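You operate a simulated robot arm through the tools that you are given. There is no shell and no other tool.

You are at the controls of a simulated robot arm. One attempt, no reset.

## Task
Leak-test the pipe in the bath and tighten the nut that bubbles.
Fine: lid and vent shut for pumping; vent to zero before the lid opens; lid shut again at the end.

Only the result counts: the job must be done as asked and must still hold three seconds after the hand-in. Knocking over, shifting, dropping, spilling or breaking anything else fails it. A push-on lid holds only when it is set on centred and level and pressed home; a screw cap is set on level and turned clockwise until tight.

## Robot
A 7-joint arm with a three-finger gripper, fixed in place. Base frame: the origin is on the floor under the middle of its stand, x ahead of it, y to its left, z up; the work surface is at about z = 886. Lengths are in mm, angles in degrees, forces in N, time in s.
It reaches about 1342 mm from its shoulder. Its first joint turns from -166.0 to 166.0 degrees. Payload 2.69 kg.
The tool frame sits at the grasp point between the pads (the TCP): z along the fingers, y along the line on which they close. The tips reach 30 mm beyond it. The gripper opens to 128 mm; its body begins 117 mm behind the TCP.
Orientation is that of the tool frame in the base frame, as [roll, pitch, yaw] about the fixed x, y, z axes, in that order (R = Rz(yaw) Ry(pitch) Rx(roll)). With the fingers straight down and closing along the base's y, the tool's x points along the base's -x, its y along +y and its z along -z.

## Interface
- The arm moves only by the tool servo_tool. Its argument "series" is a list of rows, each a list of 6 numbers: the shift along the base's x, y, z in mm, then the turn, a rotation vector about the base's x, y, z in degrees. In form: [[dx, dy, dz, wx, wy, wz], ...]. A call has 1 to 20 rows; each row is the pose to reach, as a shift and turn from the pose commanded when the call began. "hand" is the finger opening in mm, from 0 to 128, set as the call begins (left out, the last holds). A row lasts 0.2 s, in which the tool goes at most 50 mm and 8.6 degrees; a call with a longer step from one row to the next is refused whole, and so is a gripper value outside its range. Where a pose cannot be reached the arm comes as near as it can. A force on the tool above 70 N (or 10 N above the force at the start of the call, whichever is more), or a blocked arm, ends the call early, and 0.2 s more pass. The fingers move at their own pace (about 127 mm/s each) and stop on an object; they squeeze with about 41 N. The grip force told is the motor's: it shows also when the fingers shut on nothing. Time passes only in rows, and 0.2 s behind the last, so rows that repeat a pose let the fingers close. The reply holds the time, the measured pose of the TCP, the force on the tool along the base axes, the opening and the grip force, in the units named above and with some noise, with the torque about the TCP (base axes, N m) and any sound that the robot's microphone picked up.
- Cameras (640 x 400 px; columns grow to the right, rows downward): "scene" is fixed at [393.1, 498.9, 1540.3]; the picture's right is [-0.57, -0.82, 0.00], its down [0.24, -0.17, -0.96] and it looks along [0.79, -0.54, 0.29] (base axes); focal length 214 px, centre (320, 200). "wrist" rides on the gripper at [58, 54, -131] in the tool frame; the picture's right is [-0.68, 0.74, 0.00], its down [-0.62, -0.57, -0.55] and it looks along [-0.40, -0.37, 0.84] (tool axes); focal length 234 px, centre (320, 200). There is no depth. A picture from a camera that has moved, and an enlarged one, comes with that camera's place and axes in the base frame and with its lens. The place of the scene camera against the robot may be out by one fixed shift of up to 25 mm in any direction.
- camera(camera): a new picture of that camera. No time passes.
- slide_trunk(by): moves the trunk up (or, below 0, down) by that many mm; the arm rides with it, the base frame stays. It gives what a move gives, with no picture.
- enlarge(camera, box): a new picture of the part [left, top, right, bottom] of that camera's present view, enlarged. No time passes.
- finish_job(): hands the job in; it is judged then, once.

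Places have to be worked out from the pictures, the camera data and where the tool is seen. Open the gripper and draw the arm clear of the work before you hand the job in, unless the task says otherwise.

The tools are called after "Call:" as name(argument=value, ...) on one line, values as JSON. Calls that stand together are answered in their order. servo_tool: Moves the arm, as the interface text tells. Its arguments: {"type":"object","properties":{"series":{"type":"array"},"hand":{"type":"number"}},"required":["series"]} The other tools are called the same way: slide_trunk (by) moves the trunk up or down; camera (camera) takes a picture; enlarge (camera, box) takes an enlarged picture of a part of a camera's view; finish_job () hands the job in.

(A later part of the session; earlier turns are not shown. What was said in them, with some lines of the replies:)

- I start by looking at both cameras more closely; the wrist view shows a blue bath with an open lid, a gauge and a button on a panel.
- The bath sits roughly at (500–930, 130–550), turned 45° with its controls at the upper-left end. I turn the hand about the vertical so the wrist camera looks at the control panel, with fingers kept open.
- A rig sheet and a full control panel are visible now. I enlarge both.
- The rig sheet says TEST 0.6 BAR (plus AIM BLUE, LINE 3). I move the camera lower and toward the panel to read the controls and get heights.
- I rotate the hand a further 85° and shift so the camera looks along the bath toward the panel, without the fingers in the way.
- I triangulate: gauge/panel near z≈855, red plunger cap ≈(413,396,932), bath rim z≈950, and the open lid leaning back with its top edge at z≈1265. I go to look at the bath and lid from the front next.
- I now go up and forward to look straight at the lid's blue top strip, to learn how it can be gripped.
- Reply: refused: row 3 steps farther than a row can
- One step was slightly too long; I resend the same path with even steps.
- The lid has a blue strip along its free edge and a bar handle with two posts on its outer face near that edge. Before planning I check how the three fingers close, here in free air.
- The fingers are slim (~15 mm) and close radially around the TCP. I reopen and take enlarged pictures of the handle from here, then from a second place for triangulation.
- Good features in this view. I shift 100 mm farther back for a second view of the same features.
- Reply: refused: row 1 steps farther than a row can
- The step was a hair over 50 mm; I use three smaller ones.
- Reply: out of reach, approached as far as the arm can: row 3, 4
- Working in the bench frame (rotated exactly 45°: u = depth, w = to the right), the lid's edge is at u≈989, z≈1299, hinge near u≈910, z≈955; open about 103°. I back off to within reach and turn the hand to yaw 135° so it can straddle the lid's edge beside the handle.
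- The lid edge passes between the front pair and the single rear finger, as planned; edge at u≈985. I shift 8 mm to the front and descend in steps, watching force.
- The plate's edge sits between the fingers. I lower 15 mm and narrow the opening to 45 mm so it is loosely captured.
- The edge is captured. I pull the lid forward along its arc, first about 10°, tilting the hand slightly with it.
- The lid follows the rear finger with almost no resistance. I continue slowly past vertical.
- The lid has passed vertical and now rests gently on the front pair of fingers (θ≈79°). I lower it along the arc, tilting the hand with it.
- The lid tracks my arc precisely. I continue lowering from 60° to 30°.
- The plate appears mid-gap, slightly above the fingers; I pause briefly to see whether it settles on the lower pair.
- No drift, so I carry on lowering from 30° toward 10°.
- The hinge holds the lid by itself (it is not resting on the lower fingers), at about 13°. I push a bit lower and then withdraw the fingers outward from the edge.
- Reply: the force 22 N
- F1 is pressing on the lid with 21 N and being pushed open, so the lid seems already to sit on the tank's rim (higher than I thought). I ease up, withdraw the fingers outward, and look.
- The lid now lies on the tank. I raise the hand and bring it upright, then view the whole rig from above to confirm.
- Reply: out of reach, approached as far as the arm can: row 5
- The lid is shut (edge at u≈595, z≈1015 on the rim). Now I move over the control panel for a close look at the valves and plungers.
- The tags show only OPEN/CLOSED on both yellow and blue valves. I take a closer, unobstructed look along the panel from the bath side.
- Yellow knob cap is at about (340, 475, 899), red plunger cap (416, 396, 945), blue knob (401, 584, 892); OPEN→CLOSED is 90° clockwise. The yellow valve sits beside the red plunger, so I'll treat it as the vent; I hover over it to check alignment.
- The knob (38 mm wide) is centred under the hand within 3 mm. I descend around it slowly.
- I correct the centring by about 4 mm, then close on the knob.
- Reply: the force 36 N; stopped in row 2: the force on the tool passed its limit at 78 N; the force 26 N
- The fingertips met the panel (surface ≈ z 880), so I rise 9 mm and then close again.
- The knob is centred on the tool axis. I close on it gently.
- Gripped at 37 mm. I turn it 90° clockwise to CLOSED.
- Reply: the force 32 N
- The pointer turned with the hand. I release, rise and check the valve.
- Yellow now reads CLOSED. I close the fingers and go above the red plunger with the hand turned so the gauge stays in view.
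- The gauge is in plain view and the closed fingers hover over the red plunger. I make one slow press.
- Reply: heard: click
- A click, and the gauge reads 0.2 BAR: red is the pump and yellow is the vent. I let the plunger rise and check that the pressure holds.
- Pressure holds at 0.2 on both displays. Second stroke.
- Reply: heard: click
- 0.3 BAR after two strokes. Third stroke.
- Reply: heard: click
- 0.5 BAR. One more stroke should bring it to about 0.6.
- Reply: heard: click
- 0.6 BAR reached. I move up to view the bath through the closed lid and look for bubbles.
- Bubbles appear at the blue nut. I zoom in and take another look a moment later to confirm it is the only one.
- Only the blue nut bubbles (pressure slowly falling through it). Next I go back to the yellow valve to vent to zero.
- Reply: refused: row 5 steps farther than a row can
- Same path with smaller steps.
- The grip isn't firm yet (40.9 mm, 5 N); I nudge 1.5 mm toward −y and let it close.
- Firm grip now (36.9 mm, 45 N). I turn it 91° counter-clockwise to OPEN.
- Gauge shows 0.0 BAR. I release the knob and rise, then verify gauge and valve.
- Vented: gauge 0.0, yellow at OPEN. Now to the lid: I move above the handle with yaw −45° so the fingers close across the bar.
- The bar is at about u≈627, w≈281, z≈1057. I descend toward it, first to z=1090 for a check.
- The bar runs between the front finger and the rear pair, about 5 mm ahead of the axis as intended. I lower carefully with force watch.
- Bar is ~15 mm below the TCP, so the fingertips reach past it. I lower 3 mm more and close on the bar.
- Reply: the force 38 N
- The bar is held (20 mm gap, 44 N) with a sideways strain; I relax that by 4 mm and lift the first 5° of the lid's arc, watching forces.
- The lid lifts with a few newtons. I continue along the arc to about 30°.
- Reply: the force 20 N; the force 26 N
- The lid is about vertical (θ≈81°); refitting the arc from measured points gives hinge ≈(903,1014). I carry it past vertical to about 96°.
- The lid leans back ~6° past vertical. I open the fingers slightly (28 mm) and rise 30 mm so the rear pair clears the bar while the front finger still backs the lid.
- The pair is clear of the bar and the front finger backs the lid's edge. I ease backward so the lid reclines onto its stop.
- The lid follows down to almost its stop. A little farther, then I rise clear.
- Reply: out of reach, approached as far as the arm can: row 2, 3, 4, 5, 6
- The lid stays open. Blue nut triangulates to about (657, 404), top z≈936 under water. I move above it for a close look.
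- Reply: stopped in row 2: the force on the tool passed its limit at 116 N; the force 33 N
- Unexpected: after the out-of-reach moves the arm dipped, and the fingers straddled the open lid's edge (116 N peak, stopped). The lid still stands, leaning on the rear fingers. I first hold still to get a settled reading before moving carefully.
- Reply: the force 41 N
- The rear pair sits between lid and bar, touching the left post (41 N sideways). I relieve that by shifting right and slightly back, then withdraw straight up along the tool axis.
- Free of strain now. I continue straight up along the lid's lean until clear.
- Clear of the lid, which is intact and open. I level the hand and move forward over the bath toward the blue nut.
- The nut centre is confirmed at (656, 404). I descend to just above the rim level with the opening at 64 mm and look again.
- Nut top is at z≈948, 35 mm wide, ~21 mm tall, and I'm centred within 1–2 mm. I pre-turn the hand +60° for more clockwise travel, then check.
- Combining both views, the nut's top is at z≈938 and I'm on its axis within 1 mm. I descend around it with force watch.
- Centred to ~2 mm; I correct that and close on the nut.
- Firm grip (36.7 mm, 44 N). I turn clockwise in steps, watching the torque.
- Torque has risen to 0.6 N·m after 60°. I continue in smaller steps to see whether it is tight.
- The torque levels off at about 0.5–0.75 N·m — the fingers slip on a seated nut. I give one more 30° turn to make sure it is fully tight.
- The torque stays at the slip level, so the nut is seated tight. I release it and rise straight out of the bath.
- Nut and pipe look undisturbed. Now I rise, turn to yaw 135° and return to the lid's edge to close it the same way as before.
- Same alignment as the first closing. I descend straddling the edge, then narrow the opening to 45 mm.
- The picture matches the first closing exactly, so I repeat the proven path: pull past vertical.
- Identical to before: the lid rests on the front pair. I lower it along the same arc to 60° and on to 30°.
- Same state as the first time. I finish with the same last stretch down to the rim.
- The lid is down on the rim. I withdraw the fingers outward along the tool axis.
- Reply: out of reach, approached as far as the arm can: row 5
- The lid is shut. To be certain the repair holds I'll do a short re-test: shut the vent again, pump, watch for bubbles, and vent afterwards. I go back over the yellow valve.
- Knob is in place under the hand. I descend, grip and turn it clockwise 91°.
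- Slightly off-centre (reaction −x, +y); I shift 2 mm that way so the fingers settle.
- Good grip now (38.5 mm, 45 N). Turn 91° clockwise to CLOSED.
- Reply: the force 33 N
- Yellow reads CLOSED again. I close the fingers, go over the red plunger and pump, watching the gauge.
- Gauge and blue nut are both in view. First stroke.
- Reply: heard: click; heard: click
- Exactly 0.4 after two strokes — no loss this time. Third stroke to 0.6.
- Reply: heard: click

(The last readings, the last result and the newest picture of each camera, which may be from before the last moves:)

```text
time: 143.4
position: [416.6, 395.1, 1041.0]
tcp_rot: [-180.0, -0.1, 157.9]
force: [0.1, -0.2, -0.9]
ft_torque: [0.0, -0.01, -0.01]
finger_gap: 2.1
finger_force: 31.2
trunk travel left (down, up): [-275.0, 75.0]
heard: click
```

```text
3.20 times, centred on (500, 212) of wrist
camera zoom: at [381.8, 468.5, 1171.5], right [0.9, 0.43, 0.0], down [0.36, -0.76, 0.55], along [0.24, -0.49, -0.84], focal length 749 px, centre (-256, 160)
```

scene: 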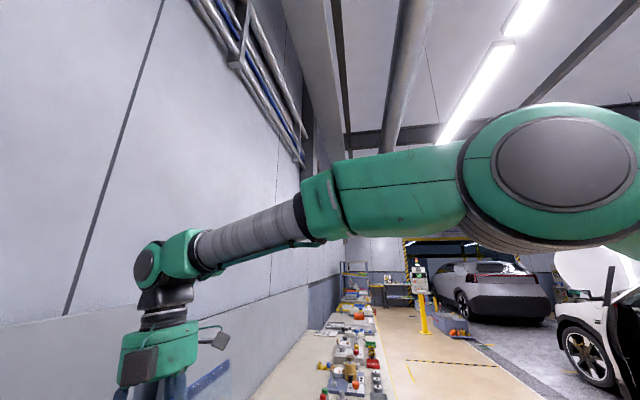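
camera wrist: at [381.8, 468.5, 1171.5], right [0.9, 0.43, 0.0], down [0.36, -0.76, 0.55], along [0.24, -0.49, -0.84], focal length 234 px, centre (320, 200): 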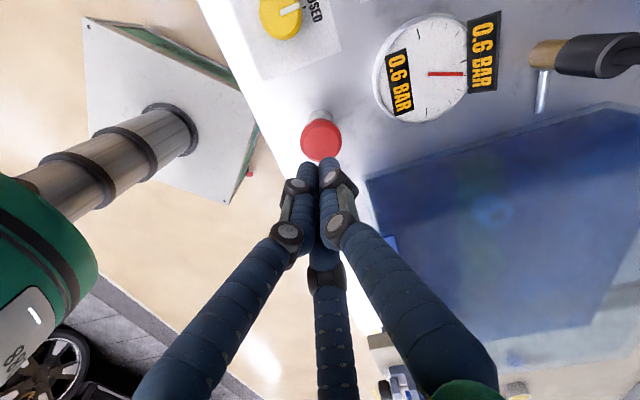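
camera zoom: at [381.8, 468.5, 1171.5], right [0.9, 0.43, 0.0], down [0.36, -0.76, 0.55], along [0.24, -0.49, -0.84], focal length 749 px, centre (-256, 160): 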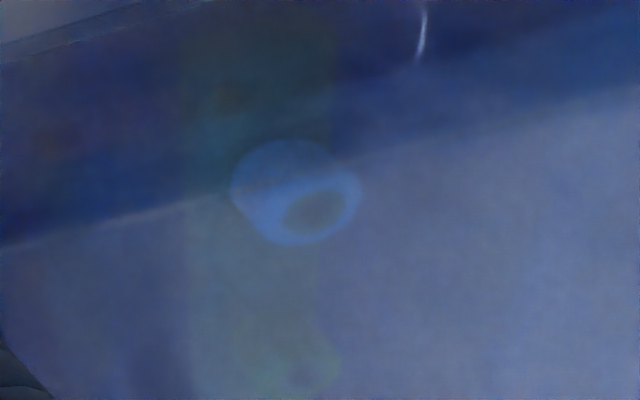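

Pressure holds at 0.6 with no bubbles — the repair is good. Now I return to the yellow valve to vent to zero.

Call:
servo_tool(series=[[-19, 20, 0, 0, 0, 0], [-38, 40, 0, 0, 0, 0], [-57, 60, 0, 0, 0, 0], [-76.3, 79.6, -10, 0, 0, 0], [-76.3, 79.6, -45, 0, 0, 0], [-76.3, 79.6, -65, 0, 0, 0]], hand=60)

Call:
enlarge(camera="wrist", box=[220, 80, 420, 205])

```text
time: 144.8
position: [340.7, 475.9, 975.6]
tcp_rot: [179.9, -0.1, 157.9]
force: [0.1, 0.9, 0.3]
ft_torque: [-0.02, 0.03, 0.0]
finger_gap: 60.4
finger_force: 0.0
trunk travel left (down, up): [-275.0, 75.0]
```

```text
3.20 times, centred on (320, 142) of wrist
camera zoom: at [306.5, 548.7, 1106.3], right [0.9, 0.43, 0.0], down [0.36, -0.76, 0.55], along [0.24, -0.49, -0.84], focal length 749 px, centre (320, 384)
```

zoom: 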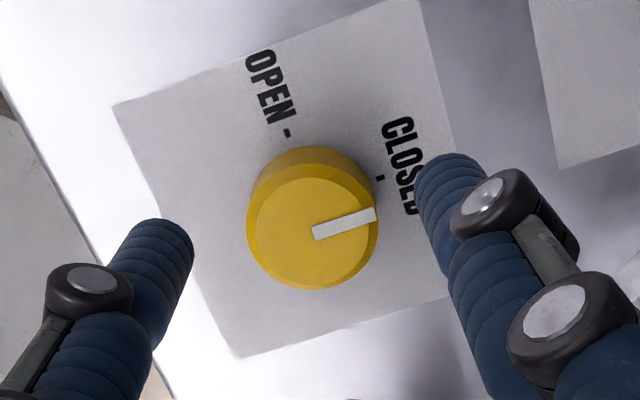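

Call:
servo_tool(series=[[-1, -0.6, -25, 0, 0, 0], [-1, -0.6, -45, 0, 0, 0], [-1, -0.6, -54, 0, 0, 0], [-1, -0.6, -57.5, 0, 0, 0]])

Call:
servo_tool(series=[[0, 0, 0, 0, 0, 0], [0, 0, 0, 0, 0, 0], [0, 0, 0, 0, 0, 0], [0, 0, 0, 0, 0, 0]], hand=32)

```text
time: 145.8
position: [338.0, 475.4, 918.0]
tcp_rot: [-180.0, 0.0, 158.0]
force: [-0.6, -0.6, -0.3]
ft_torque: [-0.04, -0.01, -0.03]
finger_gap: 60.1
finger_force: 0.0
trunk travel left (down, up): [-275.0, 75.0]
```

```text
time: 146.8
position: [338.0, 473.9, 919.8]
tcp_rot: [179.9, -0.1, 158.0]
force: [17.3, -14.2, -1.2]
ft_torque: [-0.48, -0.57, 0.01]
finger_gap: 38.1
finger_force: 44.6
trunk travel left (down, up): [-275.0, 75.0]
```

Gripped (38 mm, 45 N). I turn 91° counter-clockwise to OPEN, easing the slight offset.

Call:
servo_tool(series=[[0.8, -0.6, 0, 0, 0, 8], [1, -0.8, 0, 0, 0, 16], [1, -0.8, 0, 0, 0, 24], [1, -0.8, 0, 0, 0, 32], [1, -0.8, 0, 0, 0, 40], [1, -0.8, 0, 0, 0, 48], [1, -0.8, 0, 0, 0, 56], [1, -0.8, 0, 0, 0, 64], [1, -0.8, 0, 0, 0, 72], [1, -0.8, 0, 0, 0, 80], [1, -0.8, 0, 0, 0, 88], [1, -0.8, 0, 0, 0, 92]])

Call:
servo_tool(series=[[0, 0, 0, 0, 0, 0], [0, 0, 0, 0, 0, 0], [0, 0, 20, 0, 0, 0], [0, 0, 60, 0, 0, 0], [0, 0, 105, 0, 0, 0], [0, 0, 150, 0, 0, 0]], hand=64)

Call:
camera(camera="wrist")

Call:
enlarge(camera="wrist", box=[220, 60, 420, 185])

```text
time: 149.4
position: [339.1, 474.5, 918.7]
tcp_rot: [179.9, -0.1, -109.9]
force: [2.5, -7.6, -8.4]
ft_torque: [-0.28, 0.0, 0.03]
finger_gap: 36.8
finger_force: 45.2
trunk travel left (down, up): [-275.0, 75.0]
```

```text
time: 150.8
position: [341.9, 475.1, 1069.3]
tcp_rot: [179.9, -0.1, -110.0]
force: [0.2, 0.3, -0.4]
ft_torque: [0.03, -0.03, 0.0]
finger_gap: 64.1
finger_force: 0.1
trunk travel left (down, up): [-275.0, 75.0]
```

```text
taken
camera wrist: at [269.7, 441.0, 1199.9], right [-0.46, 0.89, 0.0], down [0.74, 0.39, 0.55], along [0.48, 0.25, -0.84], focal length 234 px, centre (320, 200)
```

wrist: 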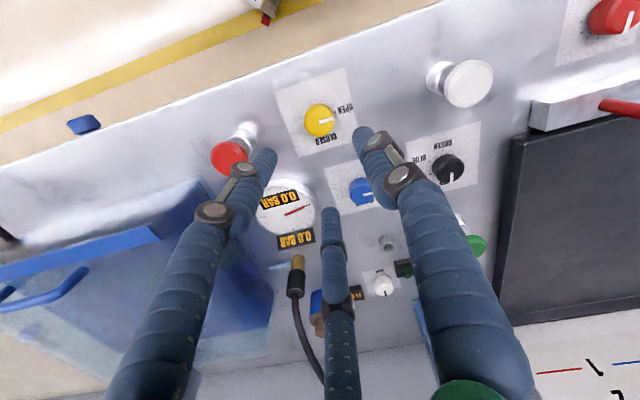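

```text
3.20 times, centred on (320, 122) of wrist
camera zoom: at [269.7, 441.0, 1199.9], right [-0.46, 0.89, 0.0], down [0.74, 0.39, 0.55], along [0.48, 0.25, -0.84], focal length 749 px, centre (320, 448)
```

zoom: 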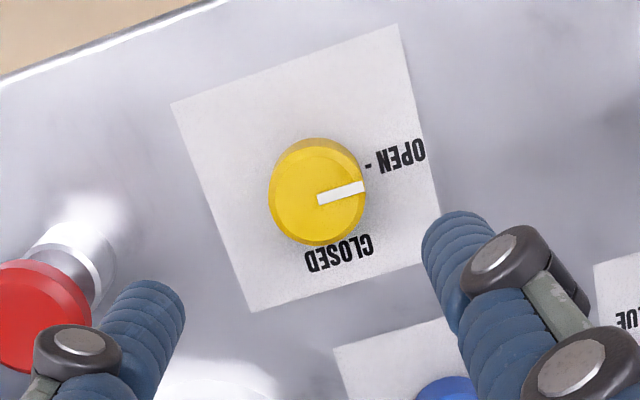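

Yellow is OPEN and the gauge shows 0.0. I rise and look over the whole rig for a last check of lid and gauge.

Call:
servo_tool(series=[[15, -15, 45, 0, 0, 2], [35, -35, 85, 0, 0, 4], [60, -60, 120, 0, 0, 6], [85, -85, 150, 0, 0, 8], [110, -110, 180, 0, 0, 10], [135, -130, 205, 0, 0, 12], [150, -150, 225, 0, 0, 14]], hand=128)

Call:
camera(camera="wrist")

Call:
enlarge(camera="wrist", box=[100, 60, 420, 260])

```text
time: 152.4
position: [492.6, 323.0, 1295.5]
tcp_rot: [179.9, -0.1, -96.0]
force: [0.7, -0.1, 0.1]
ft_torque: [0.01, 0.0, 0.01]
finger_gap: 128.2
finger_force: 0.2
trunk travel left (down, up): [-275.0, 75.0]
```

```text
taken
camera wrist: at [432.1, 272.1, 1425.7], right [-0.66, 0.75, 0.0], down [0.63, 0.55, 0.55], along [0.41, 0.36, -0.84], focal length 234 px, centre (320, 200)
```

wrist: 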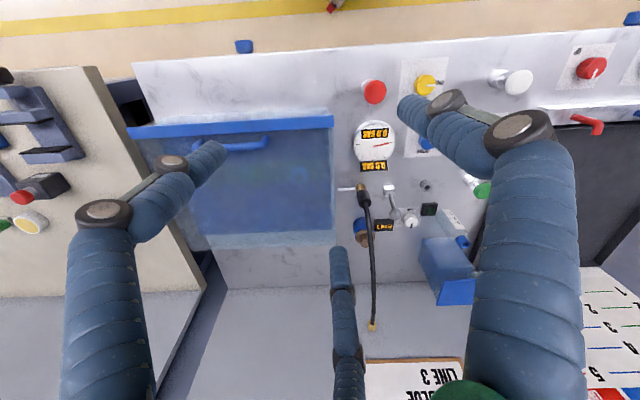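

```text
2.00 times, centred on (260, 160) of wrist
camera zoom: at [432.1, 272.1, 1425.7], right [-0.66, 0.75, 0.0], down [0.63, 0.55, 0.55], along [0.41, 0.36, -0.84], focal length 468 px, centre (440, 280)
```

zoom: 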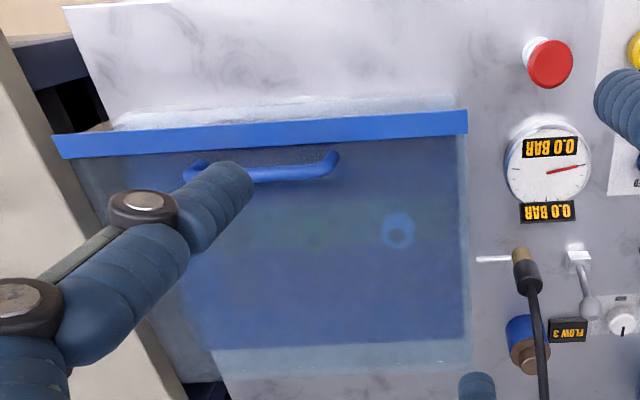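

All is as required: lid shut, vent open with 0.0 bar, nut tight, everything else undisturbed. I raise the open hand well clear before handing in.

Call:
servo_tool(series=[[0, 0, 40, 0, 0, 0], [15, 5, 80, 0, 0, 0], [30, 10, 120, 0, 0, 0], [45, 15, 160, 0, 0, 0], [45, 15, 165, 0, 0, 0]], hand=128)

Call:
camera(camera="wrist")

```text
time: 153.6
position: [534.0, 338.6, 1459.0]
tcp_rot: [179.8, -0.1, -96.1]
force: [0.8, 0.1, 0.0]
ft_torque: [0.01, -0.01, 0.01]
finger_gap: 128.0
finger_force: 0.0
trunk travel left (down, up): [-275.0, 75.0]
```

```text
taken
camera wrist: at [473.7, 288.5, 1589.7], right [-0.66, 0.75, 0.0], down [0.63, 0.55, 0.55], along [0.41, 0.36, -0.84], focal length 234 px, centre (320, 200)
```

wrist: 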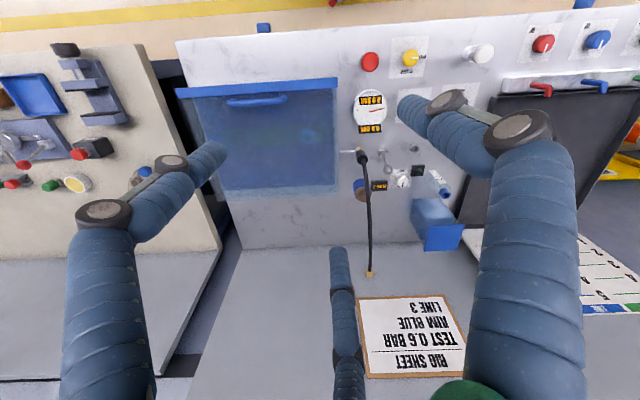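

The arm is clear, the gripper open, the lid shut and the pressure zero. I hand the job in.

Call:
finish_job()

```text
The job is handed in.
```

The leak was at the blue nut. I tightened it, and the pipe then held 0.6 bar with no bubbles.

- **First test:** I shut the lid and the yellow vent, then pumped to 0.6 bar. Only the blue nut bubbled, and the gauge had dropped to 0.5 about three seconds later.
- **Repair:** I vented to 0.0 bar before opening the lid, then turned the blue nut clockwise until the fingers slipped on it.
- **Re-test:** With the lid and vent shut again, three strokes gave 0.2, 0.4 and 0.6 bar. I saw no bubbles at the nut.
- **Final state:** The lid is shut, the vent is open and the gauge reads 0.0. The gripper is open and the arm is clear of the work.

While I was clearing the opened lid, an out-of-reach move made the arm dip and the fingers knocked the lid's edge, peaking at 116 N. The move stopped, and I drew the fingers out. I saw no damage, and the lid opened and closed normally afterwards.
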